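You operate a simulated robot arm through the tools that you are given. There is no shell and no other tool. Be economical: measure what you need, move in short steps, check, and stop when the job is done.

Carry out the task below with a simulated robot arm. There is one attempt and no reset: what you move stays moved.

TASK
Put the white clip and the spool with the orange band in the grey crate.

It is judged by the outcome, as a careful person would: the job done as asked, and still so three seconds after it is handed in. It fails if anything else is knocked over, pushed out of place, dropped, spilled or broken.

THE ROBOT
A 6-joint arm with a two-finger parallel gripper, fixed in place. Base frame: the origin is at the foot of the arm, x ahead of it, y to its left, z up; the work surface is at about z = 0. Lengths are in mm, angles in rad, forces in N, time in s.
With the tool pointing down near the work surface it reaches from about 180 to 460 mm from the base axis. Its first joint turns from -1.222 to 1.222 rad. Payload 1.9 kg.
Tool frame: the origin (TCP) lies between the finger pads and is the grasp point; the fingertips stand 23 mm ahead of it; z points along the fingers, y is the line along which they close. The gripper opens to 94 mm. The fingers are 38 mm wide and 10 mm thick; the gripper's body (54 by 96 mm) begins 39 mm behind the TCP.
Orientation is that of the tool frame in the base frame, as a unit quaternion [x, y, z, w]. With the fingers straight down and closing along the base's y, the tool's x points along the base's -x, its y along +y and its z along -z.

THE INTERFACE
- The arm moves only by the tool servo_tool. Its arguments are lists of equal length, an entry for each row: "dp": the shift along the base's x, y, z in units of 50 mm (1.0 is 50 mm), a list of three; "dr": the turn, a rotation vector about the base's x, y, z in units of 4 degrees (1.0 is 4 degrees), a list of three. In form: {"dp": [[dx, dy, dz], ...], "dr": [[ax, ay, az], ...]}. A call has 1 to 10 rows; each row shifts and turns the commanded pose from where the row before left it. "claw" is the gripper command, from -1 (shut) to 1 (fully open), values between in proportion, set as the call begins (left out, the last holds). A call with a number of a shift or a turn outside -1 to 1 is refused whole. A row lasts 0.2 s, in which the tool goes at most 50 mm and 0.15 rad; a call with a longer step from one row to the next is refused whole, and so is a gripper value outside its range. A pose out of reach is approached as far as the arm can. The call stops where the force on the tool passes 40 N (or 10 N more than at its start, if that is more) or the arm is blocked; 0.2 s more then pass. The fingers move at their own pace (about 108 mm/s each) and stop on an object; they squeeze with about 37 N. The grip force told is the motor's: it shows also when the fingers shut on nothing. Time passes only in rows, and 0.2 s behind the last, so rows that do not move let the fingers close. It gives the time, the measured TCP pose, the force on the tool (base axes), the opening and the grip force at its end, in the units of the frame above (readings bear some noise), and new pictures: "views" is both (left out), scene, wrist or none.
- Cameras (640 x 400 px; columns grow to the right, rows downward): "scene" is fixed at [38.6, 298.7, 427.5]; the picture's right is [-0.91, -0.42, 0.00], its down [-0.23, 0.49, -0.84] and it looks along [0.36, -0.76, -0.54] (base axes); focal length 214 px, centre (320, 200). "wrist" rides on the gripper at [-39, 0, -44] in the tool frame; the picture's right is [0.00, -1.00, 0.00], its down [0.97, 0.00, -0.24] and it looks along [0.24, 0.00, 0.97] (tool axes); focal length 218 px, centre (320, 200).
- probe_pixels(camera, pixels): for up to 12 pixels [column, row] of the newest picture of that camera ("zoom" is the newest enlarged one), the place [x, y, z] in the base frame of the surface seen there, good to about 2 mm. No time passes.
- zoom(camera, box): a new picture of the part [left, top, right, bottom] of that camera's present view, enlarged. No time passes.
- job_done(): hands the job in; it is judged then, once.

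Work in short steps. Measure before you move; look again where a grasp or a placing could have gone wrong, and mend it. You have 60 turns and 120 pictures in all, the two below and enlarged ones among them. Open the gripper and draw the arm clear of the work before you hand the job in, unless the task says otherwise; then end with one line.

The tools are called after "Emit:" by a JSON object that holds its "method" and its "body". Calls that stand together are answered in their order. servo_tool: Moves the arm, as the interface text tells. Its arguments: {"type":"object","properties":{"dp":{"type":"array","items":{"type":"array","items":{"type":"number"}}},"dr":{"type":"array","items":{"type":"array","items":{"type":"number"}}},"claw":{"type":"number"},"views":{"type":"string","enum":["both","scene","wrist","none"]}},"required":["dp","dr"]} The other tools are called the same way: probe_pixels (camera, pixels) gives the place of the surface under pixels of a picture; zoom (camera, box) takes an enlarged picture of a part of a camera's view; job_done () hands the job in.

At the start:

```text
time_s: 0.0
eef_pos: [307.6, -109.9, 356.2]
tool_rot: [0.0, 1.0, 0.001, 0.001]
contact_force: [0.7, 0.2, 0.3]
width: 93.9
finger_force: 0.1
```

scene: 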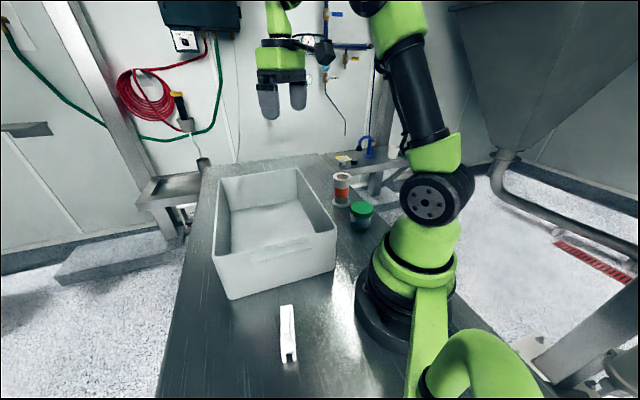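
wrist: 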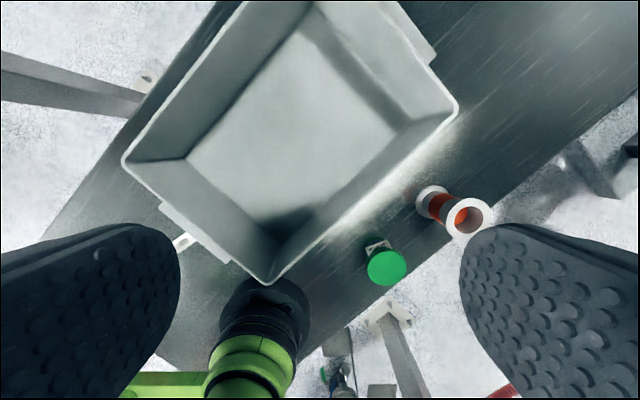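

The crate is in the middle, the white clip at scene (288,333), and the spool at (342,188) beside a green-lidded jar. I'll enlarge the views to measure.

Emit:
{"method": "zoom", "body": {"camera": "scene", "box": [310, 150, 406, 240]}}

Emit:
{"method": "probe_pixels", "body": {"camera": "scene", "pixels": [[281, 308], [292, 306], [283, 360], [294, 358], [288, 330], [342, 176], [342, 190], [341, 204], [361, 208], [230, 298], [335, 265], [300, 170]]}}

Emit:
{"method": "zoom", "body": {"camera": "scene", "box": [250, 290, 330, 370]}}

Emit:
{"method": "probe_pixels", "body": {"camera": "wrist", "pixels": [[467, 220], [483, 218], [386, 268], [432, 190], [124, 160], [266, 282], [457, 105], [290, 150], [165, 205], [230, 262], [183, 242], [370, 245]]}}

```text
4.44 times, centred on (358, 195) of scene
```

zoom: 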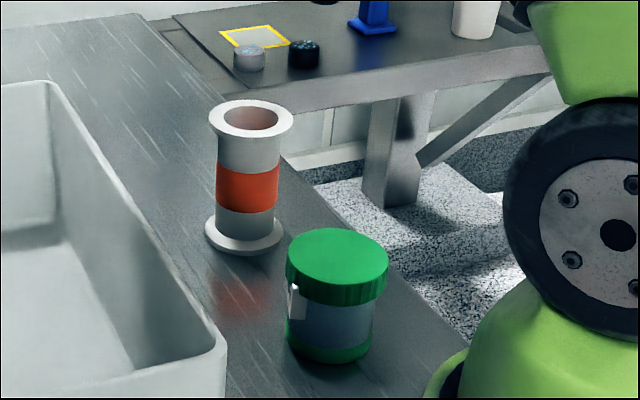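

```text
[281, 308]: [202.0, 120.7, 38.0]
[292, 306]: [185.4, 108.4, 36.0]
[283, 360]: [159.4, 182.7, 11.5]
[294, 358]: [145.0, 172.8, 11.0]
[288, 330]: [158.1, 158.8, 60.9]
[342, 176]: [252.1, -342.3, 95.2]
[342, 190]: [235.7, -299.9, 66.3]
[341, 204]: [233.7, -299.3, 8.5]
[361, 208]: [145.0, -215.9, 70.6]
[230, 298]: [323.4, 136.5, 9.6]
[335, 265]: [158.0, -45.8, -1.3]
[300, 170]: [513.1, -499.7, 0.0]
```

```text
5.00 times, centred on (290, 330) of scene
```

zoom: 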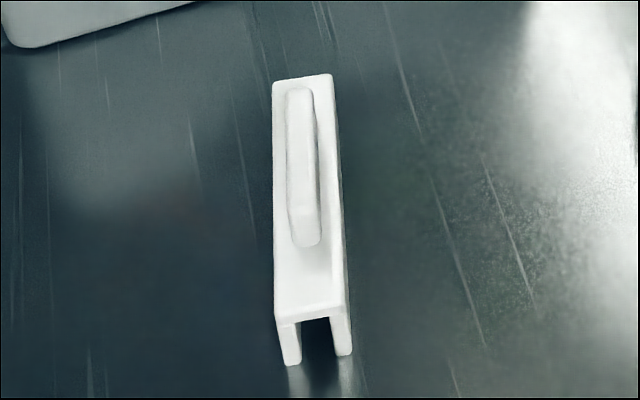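

```text
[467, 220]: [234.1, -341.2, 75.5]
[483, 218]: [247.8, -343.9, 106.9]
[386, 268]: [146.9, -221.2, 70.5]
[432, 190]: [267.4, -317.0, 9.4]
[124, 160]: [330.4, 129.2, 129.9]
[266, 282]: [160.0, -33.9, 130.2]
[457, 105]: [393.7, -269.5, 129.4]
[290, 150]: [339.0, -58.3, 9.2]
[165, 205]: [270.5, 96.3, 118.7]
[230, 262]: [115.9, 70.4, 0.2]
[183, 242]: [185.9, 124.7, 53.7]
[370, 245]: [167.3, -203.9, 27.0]
```

Now finer measurements of the clip (latest zoom), then the spool.

Emit:
{"method": "probe_pixels", "body": {"camera": "zoom", "pixels": [[278, 86], [328, 80], [300, 95], [305, 200], [306, 238], [282, 308], [338, 302], [310, 285], [290, 360], [346, 352], [280, 200], [332, 200]]}}

Emit:
{"method": "zoom", "body": {"camera": "wrist", "box": [350, 160, 510, 300]}}

```text
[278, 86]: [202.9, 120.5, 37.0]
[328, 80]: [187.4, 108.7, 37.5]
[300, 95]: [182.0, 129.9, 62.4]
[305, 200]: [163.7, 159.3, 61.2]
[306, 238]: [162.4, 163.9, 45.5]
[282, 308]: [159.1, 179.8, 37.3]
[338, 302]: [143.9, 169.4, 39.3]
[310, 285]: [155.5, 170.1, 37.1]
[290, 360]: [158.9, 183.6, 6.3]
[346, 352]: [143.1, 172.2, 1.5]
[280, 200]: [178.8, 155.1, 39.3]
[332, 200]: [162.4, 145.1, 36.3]
```

```text
2.86 times, centred on (430, 230) of wrist
```

zoom: 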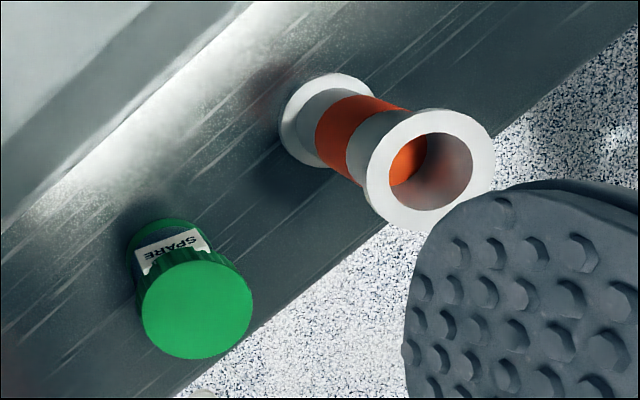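

Emit:
{"method": "probe_pixels", "body": {"camera": "zoom", "pixels": [[376, 180], [484, 150], [440, 117], [400, 215], [395, 125], [285, 120], [335, 78], [330, 140], [380, 105], [345, 150], [197, 305], [197, 260]]}}

```text
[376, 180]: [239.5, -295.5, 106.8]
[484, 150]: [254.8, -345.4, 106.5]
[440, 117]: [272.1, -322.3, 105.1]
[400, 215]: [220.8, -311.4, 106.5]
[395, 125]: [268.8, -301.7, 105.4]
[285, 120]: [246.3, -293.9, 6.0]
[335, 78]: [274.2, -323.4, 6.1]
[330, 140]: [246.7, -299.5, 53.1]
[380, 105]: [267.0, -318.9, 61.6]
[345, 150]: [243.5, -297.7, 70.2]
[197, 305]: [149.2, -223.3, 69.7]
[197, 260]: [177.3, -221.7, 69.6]
```

Spool: centre ≈ (247,-320), 107 tall, flange Ø54. Clip: centre ≈ (173,145), long axis at ≈126°, body 19 wide, 38 high, handle to 62. I go over the clip while turning the tool so it closes across the narrow side.

Emit:
{"method": "servo_tool", "body": {"dp": [[-0.134, 0.255, -0.106], [-0.134, 0.255, -0.106], [-0.134, 0.255, -0.106], [-0.134, 0.255, -0.106], [-0.134, 0.255, -0.106], [-0.134, 0.255, -0.106], [-0.134, 0.255, -0.106], [-0.134, 0.255, -0.106], [-0.134, 0.255, -0.106], [-0.134, 0.255, -0.106]], "dr": [[0, 0, 1], [0, 0, 1], [0, 0, 1], [0, 0, 1], [0, 0, 1], [0, 0, 1], [0, 0, 1], [0, 0, 1], [0, 0, 1], [0, 0, 1]], "claw": 1, "views": "none"}}

Emit:
{"method": "servo_tool", "body": {"dp": [[-0.134, 0.255, -0.106], [-0.134, 0.255, -0.106], [-0.134, 0.255, -0.106], [-0.134, 0.255, -0.106], [-0.134, 0.255, -0.106], [-0.134, 0.255, -0.106], [-0.134, 0.255, -0.106], [-0.134, 0.255, -0.106], [-0.134, 0.255, -0.106], [-0.134, 0.255, -0.106]], "dr": [[0, 0, 1], [0, 0, 1], [0, 0, 1], [0, 0, 1], [0, 0, 1], [0, 0, 1], [0, 0, 1], [0, 0, 1], [0, 0, 1], [0, 0, 1]], "views": "scene"}}

```text
time_s: 2.2
eef_pos: [239.2, 18.0, 304.2]
tool_rot: [-0.343, 0.939, 0.001, 0.001]
contact_force: [0.8, 0.3, 0.0]
width: 93.6
finger_force: 0.0
```

```text
time_s: 4.4
eef_pos: [175.9, 146.2, 250.7]
tool_rot: [-0.644, 0.765, 0.002, 0.001]
contact_force: [-0.4, -0.2, 0.4]
width: 93.8
finger_force: 0.0
```

scene: 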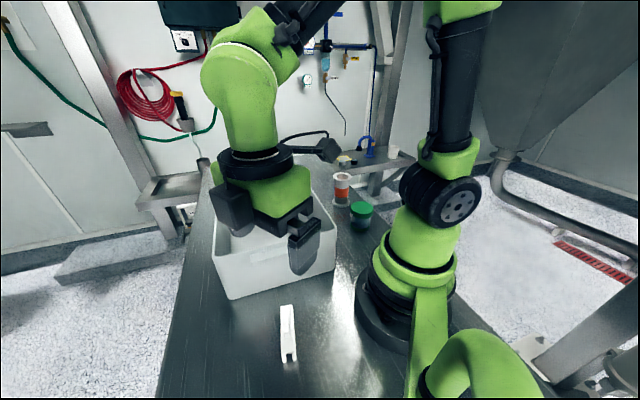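

Tracking well. I'll finish the turn (46° more) and descend to ~150.

Emit:
{"method": "servo_tool", "body": {"dp": [[0, 0, -0.1], [0, 0, -0.1], [0, 0, -0.1], [0, 0, -0.1], [0, 0, -0.1], [0, 0, -0.1], [0, 0, -0.1], [0, 0, -0.1], [0, 0, -0.1], [0, 0, -0.1]], "dr": [[0, 0, 1], [0, 0, 1], [0, 0, 1], [0, 0, 1], [0, 0, 1], [0, 0, 1], [0, 0, 1], [0, 0, 1], [0, 0, 1], [0, 0, 1]], "views": "none"}}

Emit:
{"method": "servo_tool", "body": {"dp": [[-0.02, -0.01, -0.3], [-0.02, -0.01, -0.3], [0, 0, -0.3]], "dr": [[0, 0, 0.8], [0, 0, 0.8], [0, 0, 0]]}}

```text
time_s: 6.6
eef_pos: [173.6, 146.2, 199.9]
tool_rot: [0.866, -0.499, -0.001, 0.0]
contact_force: [-0.1, 0.5, 1.3]
width: 93.7
finger_force: 0.1
```

```text
time_s: 7.4
eef_pos: [170.9, 144.9, 155.8]
tool_rot: [0.892, -0.452, -0.001, 0.0]
contact_force: [0.7, -0.7, -0.1]
width: 94.1
finger_force: 0.1
```

scene: 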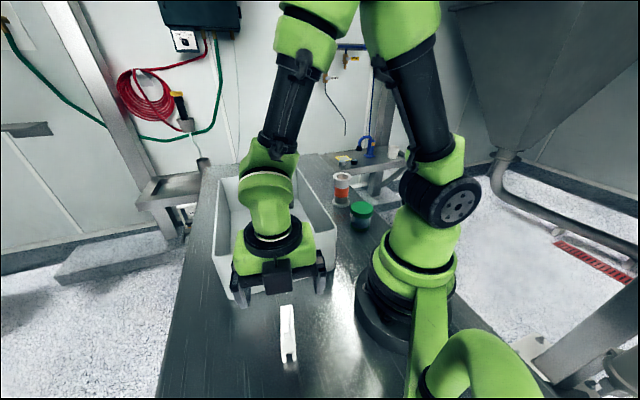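
wrist: 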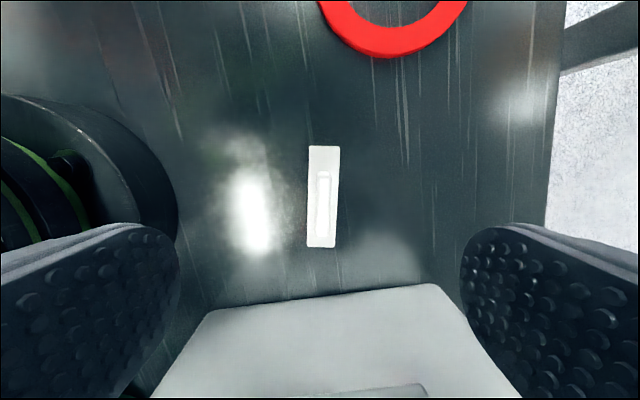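

The clip lines up with the picture's vertical at column ~323. I check its place and the red ring's before descending.

Emit:
{"method": "probe_pixels", "body": {"camera": "wrist", "pixels": [[312, 150], [336, 150], [309, 243], [334, 243], [323, 195], [390, 48], [330, 20], [320, 290], [430, 290], [200, 320]]}}

```text
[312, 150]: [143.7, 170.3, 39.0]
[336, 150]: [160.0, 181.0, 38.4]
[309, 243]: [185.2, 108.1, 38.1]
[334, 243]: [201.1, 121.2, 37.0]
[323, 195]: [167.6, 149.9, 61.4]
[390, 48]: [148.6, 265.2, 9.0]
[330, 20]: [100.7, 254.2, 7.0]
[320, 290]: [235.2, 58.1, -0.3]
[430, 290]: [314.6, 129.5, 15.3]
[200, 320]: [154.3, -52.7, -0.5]
```

Clip centre (172.5,145). Descend to z ≈ 32.

Emit:
{"method": "servo_tool", "body": {"dp": [[0.03, 0, -0.4], [0, 0, -0.4], [0, 0, -0.4], [0, 0, -0.4], [0, 0, -0.3], [0, 0, -0.3], [0, 0, -0.2], [0, 0, 0]], "dr": [[0, 0, 0], [0, 0, 0], [0, 0, 0], [0, 0, 0], [0, 0, 0], [0, 0, 0], [0, 0, 0], [0, 0, 0]]}}

```text
time_s: 8.8
eef_pos: [176.0, 145.1, 55.9]
tool_rot: [0.891, -0.454, 0.0, -0.002]
contact_force: [-2.5, -2.5, 36.6]
width: 94.0
finger_force: 0.0
stopped in row 6: the force on the tool passed its limit (the readings are from after the stop); the commanded pose is now the measured one
```

scene: 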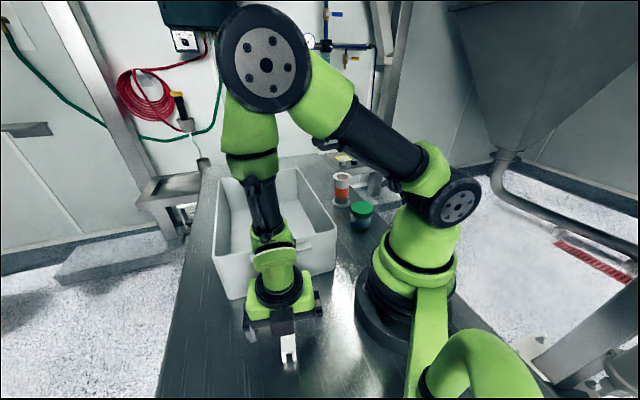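
wrist: 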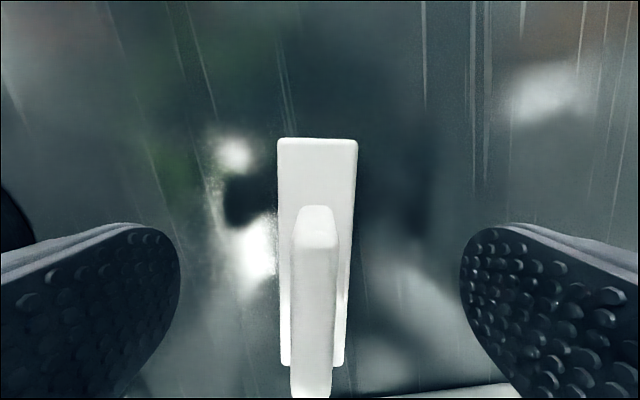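

Unexpected contact at z=56. I look for what touched.

Emit:
{"method": "zoom", "body": {"camera": "scene", "box": [210, 210, 350, 370]}}

Emit:
{"method": "probe_pixels", "body": {"camera": "wrist", "pixels": [[318, 220], [315, 270], [312, 340], [310, 395], [340, 340], [284, 340], [318, 160], [296, 395], [330, 395], [450, 392]]}}

```text
2.50 times, centred on (280, 290) of scene
```

zoom: 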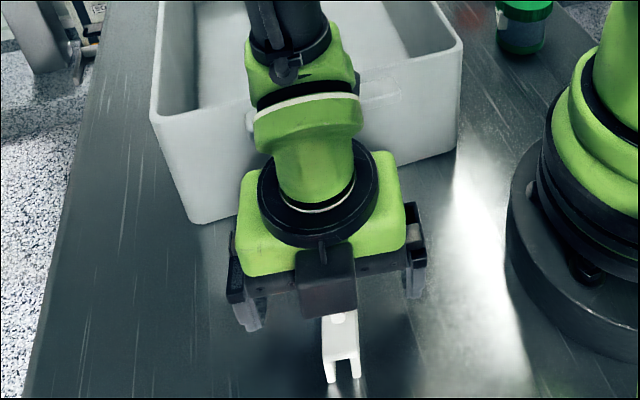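

```text
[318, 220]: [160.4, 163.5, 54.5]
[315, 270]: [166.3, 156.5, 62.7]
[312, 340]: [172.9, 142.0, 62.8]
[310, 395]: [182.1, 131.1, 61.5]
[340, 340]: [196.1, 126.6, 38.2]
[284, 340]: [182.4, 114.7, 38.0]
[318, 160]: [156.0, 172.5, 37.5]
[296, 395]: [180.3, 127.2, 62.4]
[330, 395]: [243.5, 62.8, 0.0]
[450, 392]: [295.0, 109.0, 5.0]
```

The wrist housing seems to bear on the crate's near rim at this height. Better: grip the clip by its top bar (z 38–62) with TCP at ~64, no need to go lower. I lift first and check that the force goes.

Emit:
{"method": "servo_tool", "body": {"dp": [[0, 0, 0.2], [0, 0, 0], [0, 0, 0]], "dr": [[0, 0, 0], [0, 0, 0], [0, 0, 0]]}}

```text
time_s: 9.6
eef_pos: [174.2, 143.9, 65.2]
tool_rot: [0.891, -0.454, 0.0, -0.001]
contact_force: [-0.4, -0.5, -1.2]
width: 93.9
finger_force: 0.1
```

scene: 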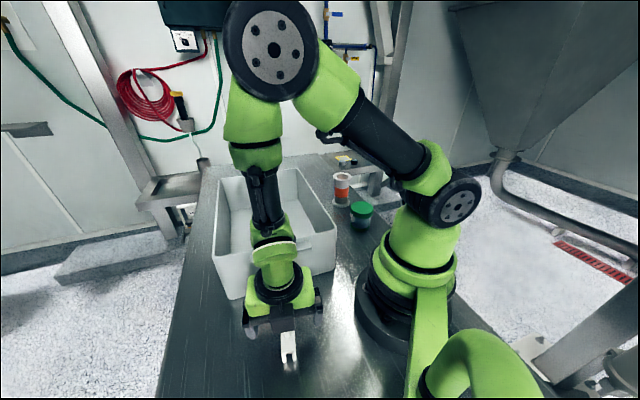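
wrist: 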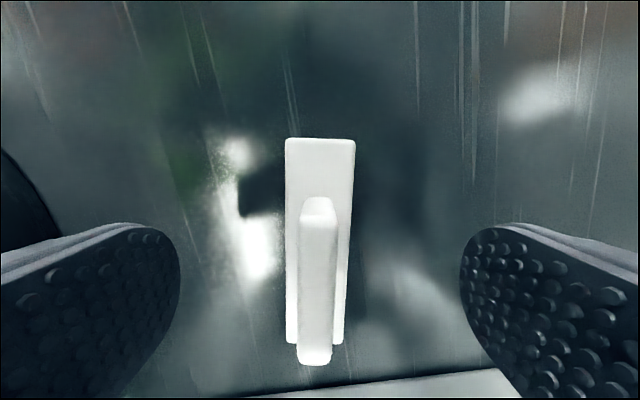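

Force is gone, clip and crate undisturbed, bar centred at column ~318. I shut the fingers on the bar.

Emit:
{"method": "servo_tool", "body": {"dp": [[-0.02, 0.02, -0.01], [0, 0, 0], [0, 0, 0], [0, 0, 0]], "dr": [[0, 0, 0], [0, 0, 0], [0, 0, 0], [0, 0, 0]], "claw": -1, "views": "wrist"}}

```text
time_s: 10.6
eef_pos: [174.2, 146.4, 64.6]
tool_rot: [0.892, -0.453, 0.0, -0.001]
contact_force: [-0.2, 0.2, 0.5]
width: 8.8
finger_force: 36.9
```

wrist: 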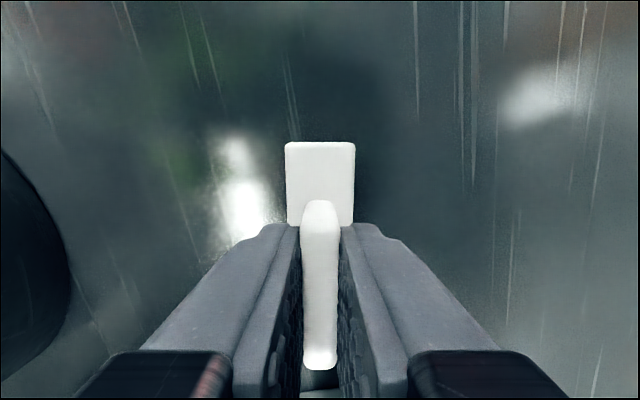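

The bar is held (8.8 mm). Lift straight up to ~230.

Emit:
{"method": "servo_tool", "body": {"dp": [[0, 0, 0.2], [0, 0, 0.4], [0, 0, 0.4], [0, 0, 0.4], [0, 0, 0.4], [0, 0, 0.4], [0, 0, 0.4], [0, 0, 0.4], [0, 0, 0.4], [0, 0, 0]], "dr": [[0, 0, 0], [0, 0, 0], [0, 0, 0], [0, 0, 0], [0, 0, 0], [0, 0, 0], [0, 0, 0], [0, 0, 0], [0, 0, 0], [0, 0, 0]]}}

```text
time_s: 12.8
eef_pos: [172.4, 147.1, 232.6]
tool_rot: [0.892, -0.453, -0.001, -0.002]
contact_force: [0.5, -0.8, -0.6]
width: 8.9
finger_force: 36.9
```

scene: 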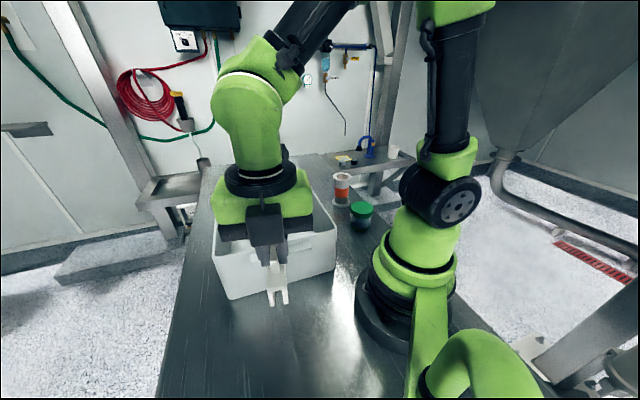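
wrist: 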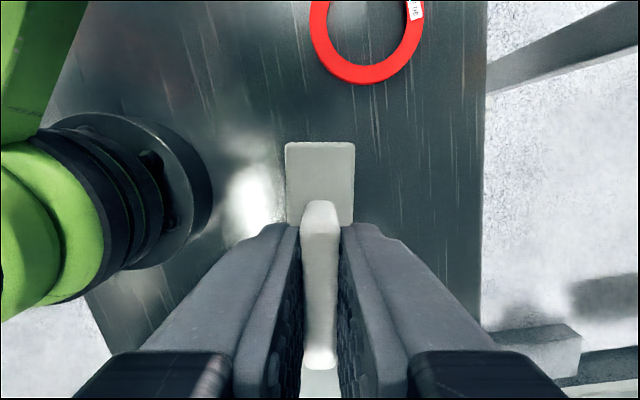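

Clip held. I carry it at this height over the crate to ≈ (330,-38), turning the tool back 40° on the way.

Emit:
{"method": "servo_tool", "body": {"dp": [[0.316, -0.37, 0], [0.316, -0.37, 0], [0.316, -0.37, 0], [0.316, -0.37, 0], [0.316, -0.37, 0], [0.316, -0.37, 0], [0.316, -0.37, 0], [0.316, -0.37, 0], [0.316, -0.37, 0], [0.316, -0.37, 0]], "dr": [[0, 0, -1], [0, 0, -1], [0, 0, -1], [0, 0, -1], [0, 0, -1], [0, 0, -1], [0, 0, -1], [0, 0, -1], [0, 0, -1], [0, 0, -1]]}}

```text
time_s: 15.0
eef_pos: [332.1, -41.0, 235.7]
tool_rot: [-0.682, 0.731, 0.001, 0.001]
contact_force: [-0.3, -0.2, -1.1]
width: 9.1
finger_force: 37.0
```

scene: 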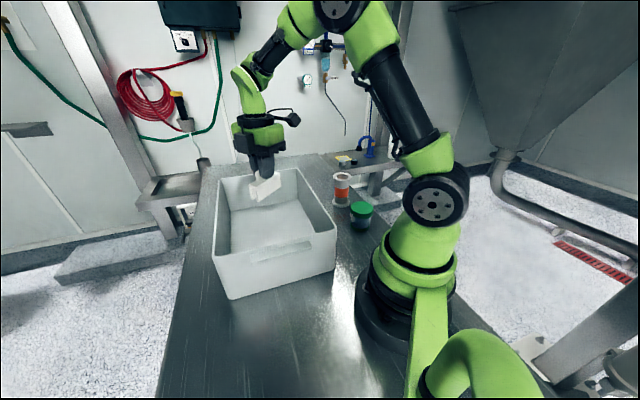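
wrist: 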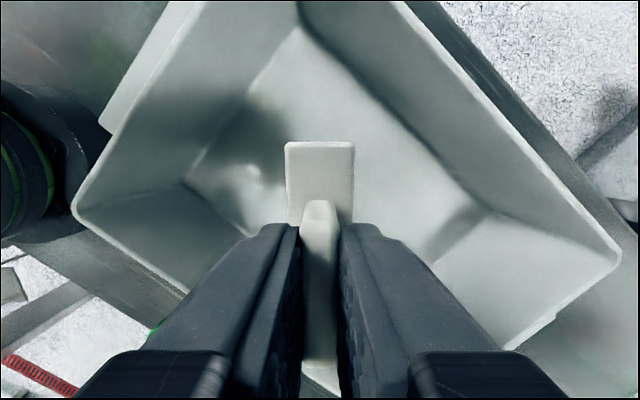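

Over the crate with free room all round. Lower to ~82, then creep to touch the floor (expected at TCP z ≈ 73).

Emit:
{"method": "servo_tool", "body": {"dp": [[0, 0, -0.5], [0, 0, -0.5], [0, 0, -0.5], [0, 0, -0.5], [0, 0, -0.4], [0, 0, -0.4], [0, 0, -0.3], [0, 0, 0]], "dr": [[0, 0, 0], [0, 0, 0], [0, 0, 0], [0, 0, 0], [0, 0, 0], [0, 0, 0], [0, 0, 0], [0, 0, 0]], "views": "none"}}

Emit:
{"method": "servo_tool", "body": {"dp": [[0, 0, -0.05], [0, 0, -0.05], [0, 0, -0.04], [0, 0, 0]], "dr": [[0, 0, 0], [0, 0, 0], [0, 0, 0], [0, 0, 0]]}}

```text
time_s: 16.8
eef_pos: [330.3, -37.8, 79.9]
tool_rot: [-0.683, 0.731, 0.0, 0.002]
contact_force: [0.4, 0.2, -0.3]
width: 8.9
finger_force: 36.5
```

```text
time_s: 17.8
eef_pos: [333.4, -39.1, 72.8]
tool_rot: [-0.683, 0.731, -0.002, 0.001]
contact_force: [-2.5, -1.7, 11.1]
width: 8.8
finger_force: 36.7
```

scene: 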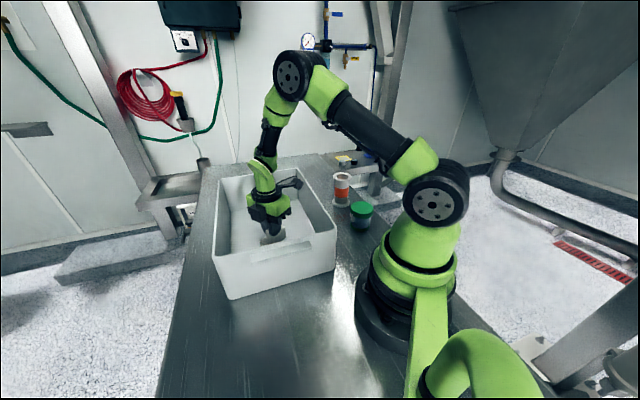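
wrist: 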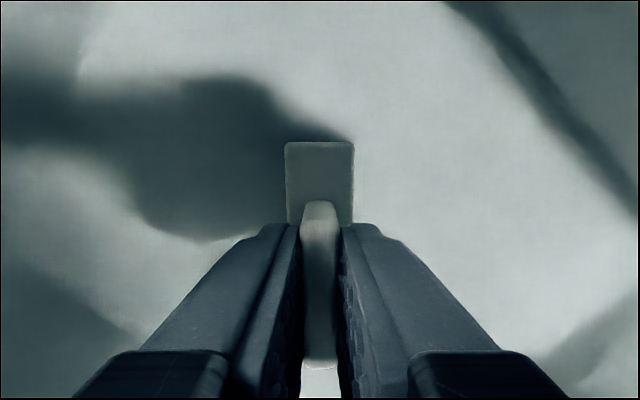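

It rests on the crate floor (11 N up). Open partway, then rise.

Emit:
{"method": "servo_tool", "body": {"dp": [[0, 0, 0], [0, 0, 0], [0, 0, 0]], "dr": [[0, 0, 0], [0, 0, 0], [0, 0, 0]], "claw": 0.3, "views": "none"}}

Emit:
{"method": "servo_tool", "body": {"dp": [[0, 0, 0.2], [0, 0, 0.5], [0, 0, 0.5], [0, 0, 0.6], [0, 0, 0.6], [0, 0, 0.6], [0, 0, 0.6], [0, 0, 0]], "dr": [[0, 0, 0], [0, 0, 0], [0, 0, 0], [0, 0, 0], [0, 0, 0], [0, 0, 0], [0, 0, 0], [0, 0, 0]]}}

```text
time_s: 18.6
eef_pos: [332.9, -37.2, 72.8]
tool_rot: [-0.682, 0.731, 0.0, 0.001]
contact_force: [0.3, -0.4, -0.4]
width: 61.3
finger_force: 0.0
```

```text
time_s: 20.4
eef_pos: [330.5, -40.4, 253.8]
tool_rot: [-0.683, 0.731, 0.0, 0.002]
contact_force: [0.1, 1.3, -0.2]
width: 61.2
finger_force: 0.1
```

scene: 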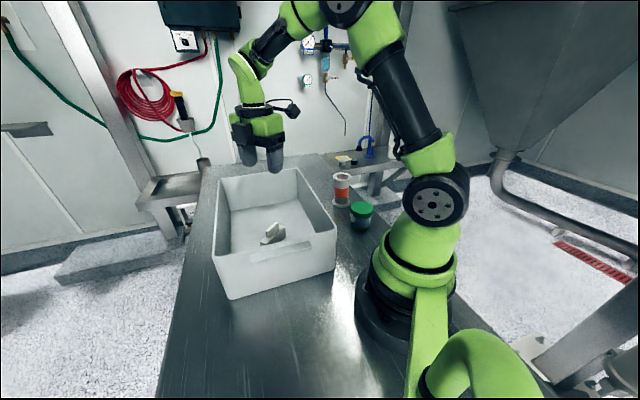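
wrist: 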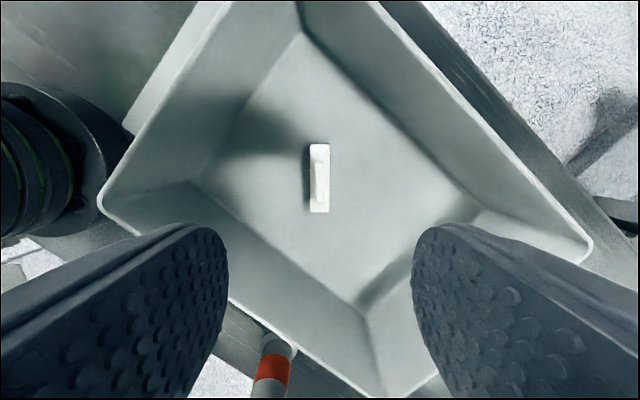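

The clip stands in the crate. Now to the spool at (247,-320): travel high, turning the tool back ~80°, gripper fully open.

Emit:
{"method": "servo_tool", "body": {"dp": [[-0.0835, -0.28, 0], [-0.0835, -0.28, 0], [-0.0835, -0.28, 0], [-0.0835, -0.28, 0], [-0.0835, -0.28, 0], [-0.0835, -0.28, 0], [-0.0835, -0.28, 0], [-0.0835, -0.28, 0], [-0.0835, -0.28, 0], [-0.0835, -0.28, 0]], "dr": [[0, 0, -1], [0, 0, -1], [0, 0, -1], [0, 0, -1], [0, 0, -1], [0, 0, -1], [0, 0, -1], [0, 0, -1], [0, 0, -1], [0, 0, -1]], "claw": 1, "views": "none"}}

Emit:
{"method": "servo_tool", "body": {"dp": [[-0.0835, -0.28, 0], [-0.0835, -0.28, 0], [-0.0835, -0.28, 0], [-0.0835, -0.28, 0], [-0.0835, -0.28, 0], [-0.0835, -0.28, 0], [-0.0835, -0.28, 0], [-0.0835, -0.28, 0], [-0.0835, -0.28, 0], [-0.0835, -0.28, 0]], "dr": [[0, 0, -1], [0, 0, -1], [0, 0, -1], [0, 0, -1], [0, 0, -1], [0, 0, -1], [0, 0, -1], [0, 0, -1], [0, 0, -1], [0, 0, -1]]}}

```text
time_s: 22.6
eef_pos: [289.8, -179.9, 253.9]
tool_rot: [-0.391, 0.921, -0.002, 0.001]
contact_force: [0.3, -0.2, -0.4]
width: 94.0
finger_force: 0.1
```

```text
time_s: 24.8
eef_pos: [248.8, -319.1, 253.0]
tool_rot: [-0.052, 0.999, 0.0, 0.0]
contact_force: [0.3, 1.1, -0.6]
width: 94.2
finger_force: 0.0
```

scene: 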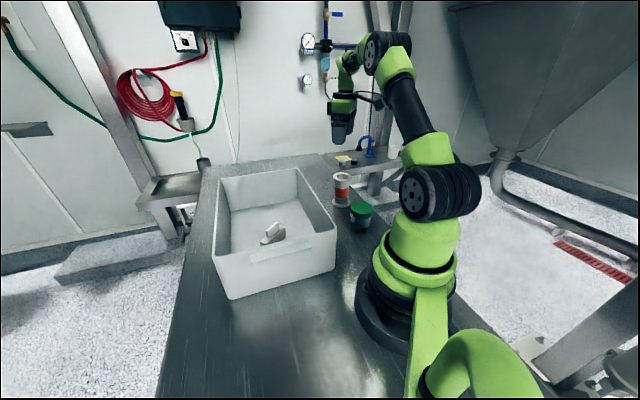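
wrist: 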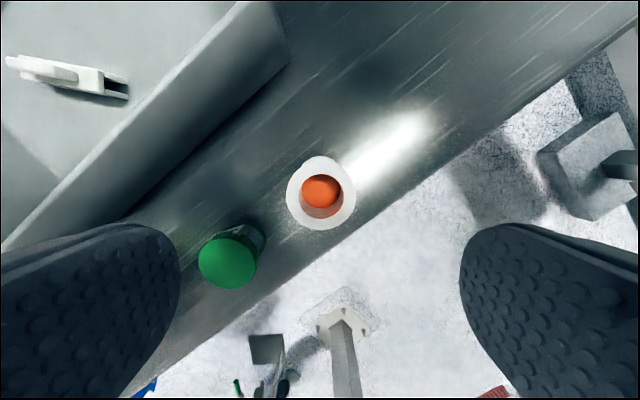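

The spool's rim ring is centred at about (321,193). I check it and the jar.

Emit:
{"method": "probe_pixels", "body": {"camera": "wrist", "pixels": [[290, 195], [353, 195], [321, 159], [321, 226], [230, 260], [250, 238], [260, 240]]}}

```text
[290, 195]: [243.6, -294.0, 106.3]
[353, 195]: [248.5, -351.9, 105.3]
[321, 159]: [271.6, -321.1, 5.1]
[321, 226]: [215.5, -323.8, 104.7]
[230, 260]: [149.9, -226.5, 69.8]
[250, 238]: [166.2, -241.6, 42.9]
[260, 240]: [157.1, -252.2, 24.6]
```

Centre ≈ (245.5,-322.5), flange Ø≈58. Descend so the pads straddle the upper flange (TCP z ≈ 99).

Emit:
{"method": "servo_tool", "body": {"dp": [[-0.066, -0.068, -0.4], [0, 0, -0.5], [0, 0, -0.5], [0, 0, -0.5], [0, 0, -0.4], [0, 0, -0.4], [0, 0, -0.3], [0, 0, 0]], "dr": [[0, 0, 0], [0, 0, 0], [0, 0, 0], [0, 0, 0], [0, 0, 0], [0, 0, 0], [0, 0, 0], [0, 0, 0]]}}

```text
time_s: 26.6
eef_pos: [244.9, -321.8, 103.3]
tool_rot: [-0.054, 0.999, -0.001, 0.001]
contact_force: [0.3, -0.8, 0.5]
width: 94.0
finger_force: 0.1
```

scene: 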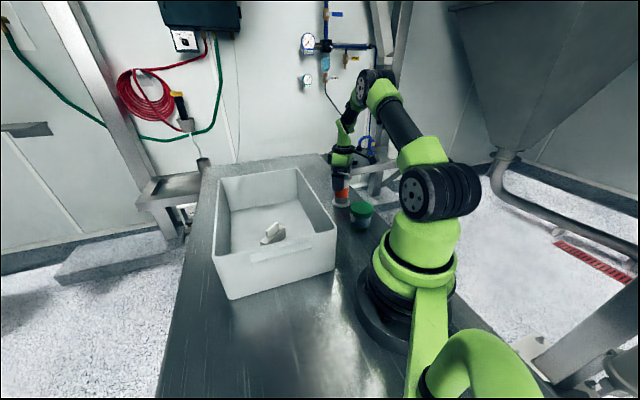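
wrist: 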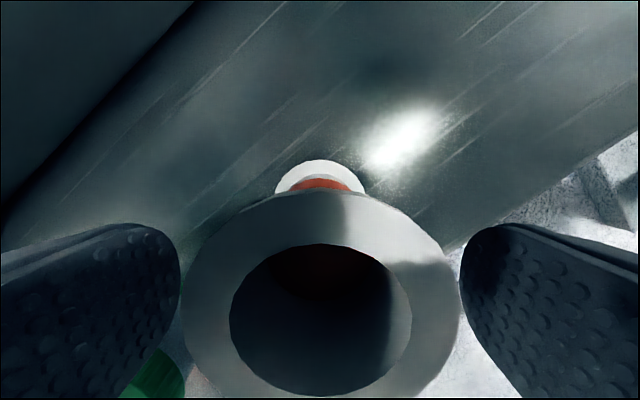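

Rim centred at column ~321. Lower 4 mm and close.

Emit:
{"method": "servo_tool", "body": {"dp": [[0, 0, -0.08], [0, 0, 0], [0, 0, 0], [0, 0, 0]], "dr": [[0, 0, 0], [0, 0, 0], [0, 0, 0], [0, 0, 0]], "claw": -1, "views": "none"}}

Emit:
{"method": "servo_tool", "body": {"dp": [[0, 0, 0.1], [0, 0, 0.2], [0, 0, 0.2], [0, 0, 0]], "dr": [[0, 0, 0], [0, 0, 0], [0, 0, 0], [0, 0, 0]]}}

```text
time_s: 27.6
eef_pos: [245.0, -321.9, 100.5]
tool_rot: [-0.053, 0.999, -0.002, 0.002]
contact_force: [0.2, 8.7, 30.9]
width: 63.2
finger_force: 37.1
```

```text
time_s: 28.6
eef_pos: [244.7, -321.0, 124.1]
tool_rot: [-0.053, 0.999, -0.001, -0.001]
contact_force: [-0.1, -0.5, -1.4]
width: 62.8
finger_force: 37.2
```

scene: 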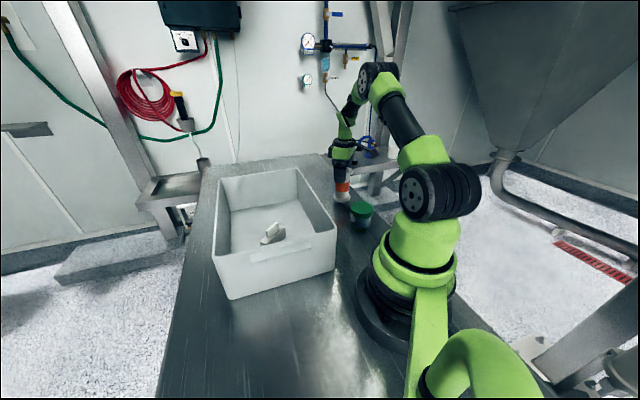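
wrist: 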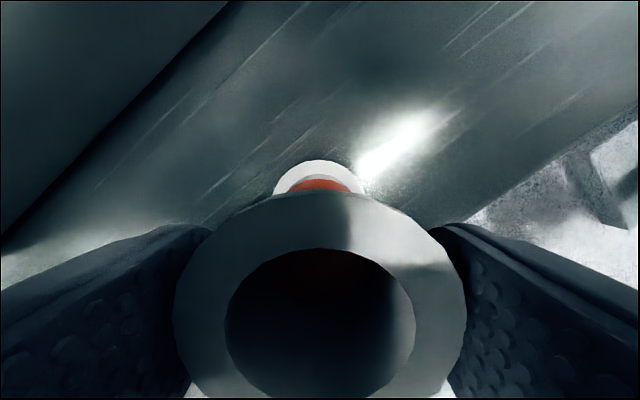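

Held (63 mm) and hanging straight. Lift on to ~275 and look.

Emit:
{"method": "servo_tool", "body": {"dp": [[0, 0, 0.2], [0, 0, 0.35], [0, 0, 0.35], [0, 0, 0.35], [0, 0, 0.35], [0, 0, 0.35], [0, 0, 0.35], [0, 0, 0.35], [0, 0, 0.35], [0, 0, 0]], "dr": [[0, 0, 0], [0, 0, 0], [0, 0, 0], [0, 0, 0], [0, 0, 0], [0, 0, 0], [0, 0, 0], [0, 0, 0], [0, 0, 0], [0, 0, 0]]}}

```text
time_s: 30.8
eef_pos: [244.8, -321.7, 272.3]
tool_rot: [-0.053, 0.999, 0.0, 0.0]
contact_force: [0.2, 0.3, -2.1]
width: 63.0
finger_force: 37.1
```

scene: 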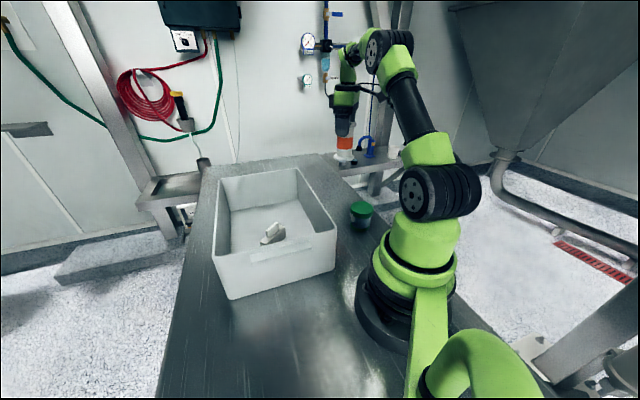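
wrist: 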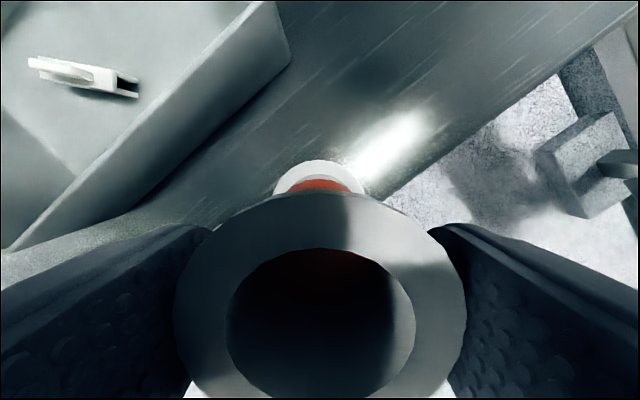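

Hanging plumb, bottom ≈ 170. Carry gently to ≈ (397,-105) in the free half of the crate.

Emit:
{"method": "servo_tool", "body": {"dp": [[0.152, 0.2165, 0], [0.152, 0.2165, 0], [0.152, 0.2165, 0], [0.152, 0.2165, 0], [0.152, 0.2165, 0], [0.152, 0.2165, 0], [0.152, 0.2165, 0], [0.152, 0.2165, 0], [0.152, 0.2165, 0], [0.152, 0.2165, 0]], "dr": [[0, 0, 0], [0, 0, 0], [0, 0, 0], [0, 0, 0], [0, 0, 0], [0, 0, 0], [0, 0, 0], [0, 0, 0], [0, 0, 0], [0, 0, 0]], "views": "none"}}

Emit:
{"method": "servo_tool", "body": {"dp": [[0.152, 0.2165, 0], [0.152, 0.2165, 0], [0.152, 0.2165, 0], [0.152, 0.2165, 0], [0.152, 0.2165, 0], [0.152, 0.2165, 0], [0.152, 0.2165, 0], [0.152, 0.2165, 0], [0.152, 0.2165, 0], [0.152, 0.2165, 0]], "dr": [[0, 0, 0], [0, 0, 0], [0, 0, 0], [0, 0, 0], [0, 0, 0], [0, 0, 0], [0, 0, 0], [0, 0, 0], [0, 0, 0], [0, 0, 0]]}}

```text
time_s: 33.0
eef_pos: [320.4, -213.4, 273.6]
tool_rot: [-0.054, 0.999, -0.002, 0.0]
contact_force: [0.6, 0.6, -2.2]
width: 63.0
finger_force: 36.9
```

```text
time_s: 35.2
eef_pos: [396.7, -106.2, 273.5]
tool_rot: [-0.053, 0.999, -0.002, 0.001]
contact_force: [0.5, -0.6, -1.8]
width: 62.9
finger_force: 36.6
```

scene: 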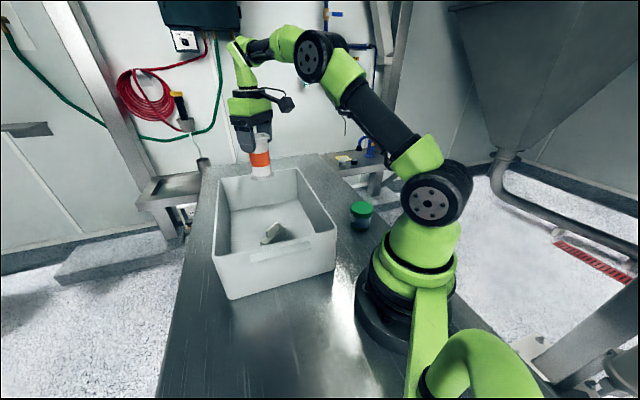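
wrist: 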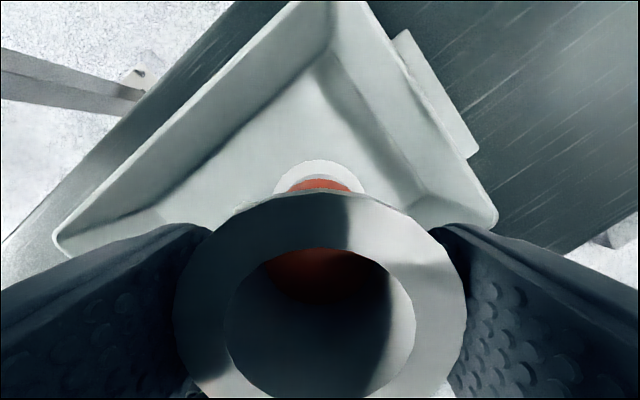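

Check where the floor edges are relative to the spool before lowering.

Emit:
{"method": "probe_pixels", "body": {"camera": "wrist", "pixels": [[315, 70], [300, 110], [350, 120], [380, 170], [410, 190], [160, 200], [498, 218], [330, 5], [55, 240]]}}

Emit:
{"method": "probe_pixels", "body": {"camera": "scene", "pixels": [[232, 212], [300, 200], [290, 208], [232, 245], [265, 215], [318, 235], [270, 232]]}}

```text
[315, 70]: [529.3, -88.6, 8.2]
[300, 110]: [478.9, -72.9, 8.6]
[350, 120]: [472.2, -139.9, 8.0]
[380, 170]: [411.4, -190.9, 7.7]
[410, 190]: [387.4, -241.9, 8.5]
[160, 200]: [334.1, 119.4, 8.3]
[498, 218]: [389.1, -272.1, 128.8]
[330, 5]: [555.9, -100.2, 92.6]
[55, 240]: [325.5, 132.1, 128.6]
```

```text
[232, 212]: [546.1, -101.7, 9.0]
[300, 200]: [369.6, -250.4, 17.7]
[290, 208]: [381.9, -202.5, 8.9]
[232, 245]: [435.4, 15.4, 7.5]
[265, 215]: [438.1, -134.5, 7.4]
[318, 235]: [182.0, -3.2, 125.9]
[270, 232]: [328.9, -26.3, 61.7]
```

Plenty of floor around (z≈8). Lower to ~114, then creep (contact expected at TCP z ≈ 108).

Emit:
{"method": "servo_tool", "body": {"dp": [[0, 0, -0.3], [0, 0, -0.4], [0, 0, -0.4], [0, 0, -0.4], [0, 0, -0.4], [0, 0, -0.4], [0, 0, -0.4], [0, 0, -0.3], [0, 0, -0.18], [0, 0, 0]], "dr": [[0, 0, 0], [0, 0, 0], [0, 0, 0], [0, 0, 0], [0, 0, 0], [0, 0, 0], [0, 0, 0], [0, 0, 0], [0, 0, 0], [0, 0, 0]], "views": "none"}}

Emit:
{"method": "servo_tool", "body": {"dp": [[0, 0, -0.04], [0, 0, -0.04], [0, 0, -0.03], [0, 0, 0]], "dr": [[0, 0, 0], [0, 0, 0], [0, 0, 0], [0, 0, 0]]}}

```text
time_s: 37.4
eef_pos: [396.1, -106.3, 113.4]
tool_rot: [-0.053, 0.999, -0.001, 0.001]
contact_force: [-0.8, 0.4, -2.1]
width: 63.0
finger_force: 37.2
```

```text
time_s: 38.4
eef_pos: [396.6, -107.4, 107.7]
tool_rot: [-0.054, 0.999, -0.001, 0.001]
contact_force: [0.8, 0.4, -2.4]
width: 63.3
finger_force: 37.2
```

scene: 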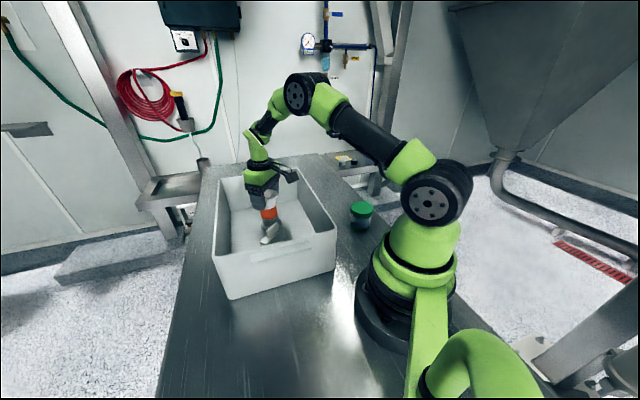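
wrist: 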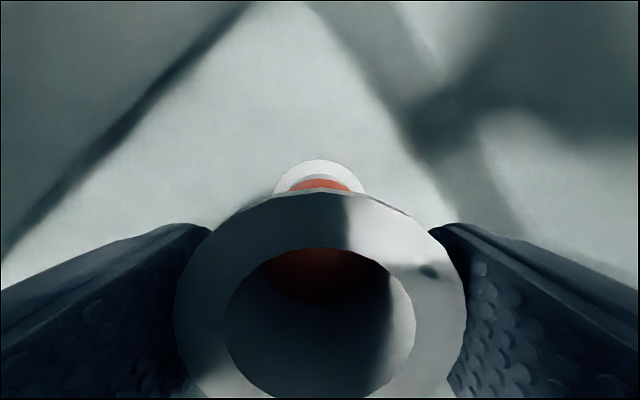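

No contact yet (force is still just the weight); creep on.

Emit:
{"method": "servo_tool", "body": {"dp": [[0, 0, -0.02], [0, 0, -0.02], [0, 0, 0]], "dr": [[0, 0, 0], [0, 0, 0], [0, 0, 0]], "views": "none"}}

```text
time_s: 39.2
eef_pos: [396.8, -107.1, 108.1]
tool_rot: [-0.053, 0.999, -0.002, 0.001]
contact_force: [-7.9, 0.3, 25.9]
width: 62.7
finger_force: 36.8
```

Touching (26 N). Ease off ~1 mm, then open.

Emit:
{"method": "servo_tool", "body": {"dp": [[0, 0, 0.02], [0, 0, 0]], "dr": [[0, 0, 0], [0, 0, 0]], "views": "none"}}

Emit:
{"method": "servo_tool", "body": {"dp": [[0, 0, 0], [0, 0, 0], [0, 0, 0]], "dr": [[0, 0, 0], [0, 0, 0], [0, 0, 0]], "claw": 1}}

```text
time_s: 39.8
eef_pos: [396.3, -106.2, 108.2]
tool_rot: [-0.053, 0.999, -0.001, 0.001]
contact_force: [0.3, 2.0, 17.3]
width: 63.2
finger_force: 37.1
```

```text
time_s: 40.6
eef_pos: [396.8, -106.5, 107.5]
tool_rot: [-0.053, 0.999, -0.001, 0.0]
contact_force: [-0.1, -0.4, 0.0]
width: 93.9
finger_force: 0.1
```

scene: 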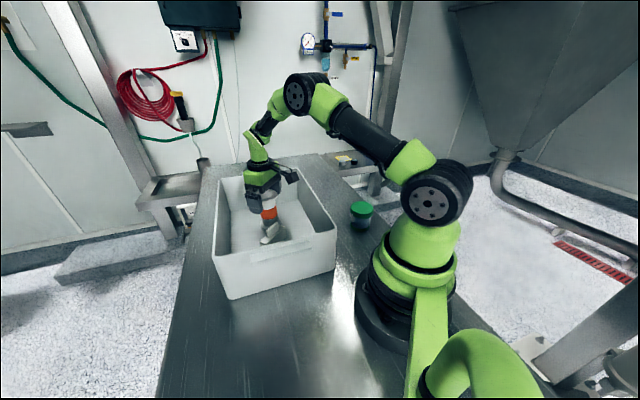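
wrist: 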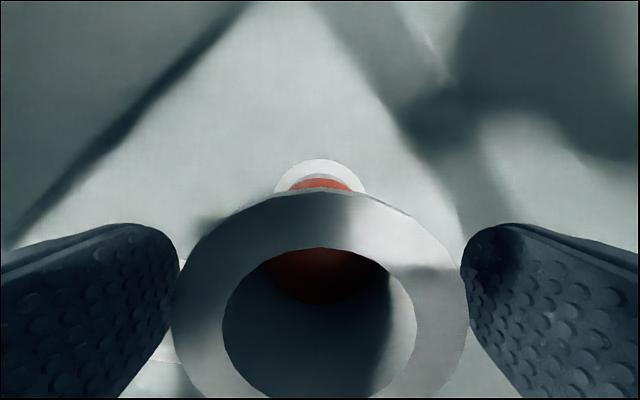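

Released, standing. Rise straight up, well clear.

Emit:
{"method": "servo_tool", "body": {"dp": [[0, 0, 0.2], [0, 0, 0.4], [0, 0, 0.5], [0, 0, 0.6], [0, 0, 0.6], [0, 0, 0.6], [0, 0, 0.6], [0, 0, 0.6], [0, 0, 0.4], [0, 0, 0]], "dr": [[0, 0, 0], [0, 0, 0], [0, 0, 0], [0, 0, 0], [0, 0, 0], [0, 0, 0], [0, 0, 0], [0, 0, 0], [0, 0, 0], [0, 0, 0]]}}

```text
time_s: 42.8
eef_pos: [395.5, -107.0, 322.5]
tool_rot: [-0.051, 0.999, -0.001, 0.001]
contact_force: [0.1, 0.1, 0.3]
width: 93.8
finger_force: 0.0
out of reach, approached as far as the arm can: row 9
```

scene: 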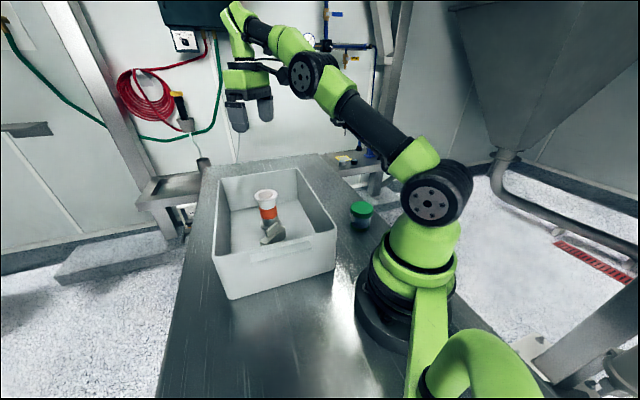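
wrist: 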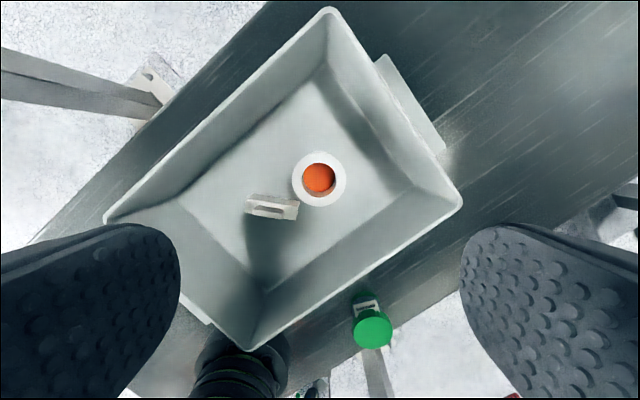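

Both the clip and the spool are standing in the crate, the jar and crate are where they were, and the gripper is open and clear.

Emit:
{"method": "job_done", "body": {}}

```text
The job is handed in.
```

The white clip and the orange-banded spool are both standing in the grey crate. The final pictures show the crate and the green-lidded jar where they started. On the first try at the clip, the arm was stopped by contact (about 37 N, probably its wrist on the crate rim), and that moved nothing I could see.
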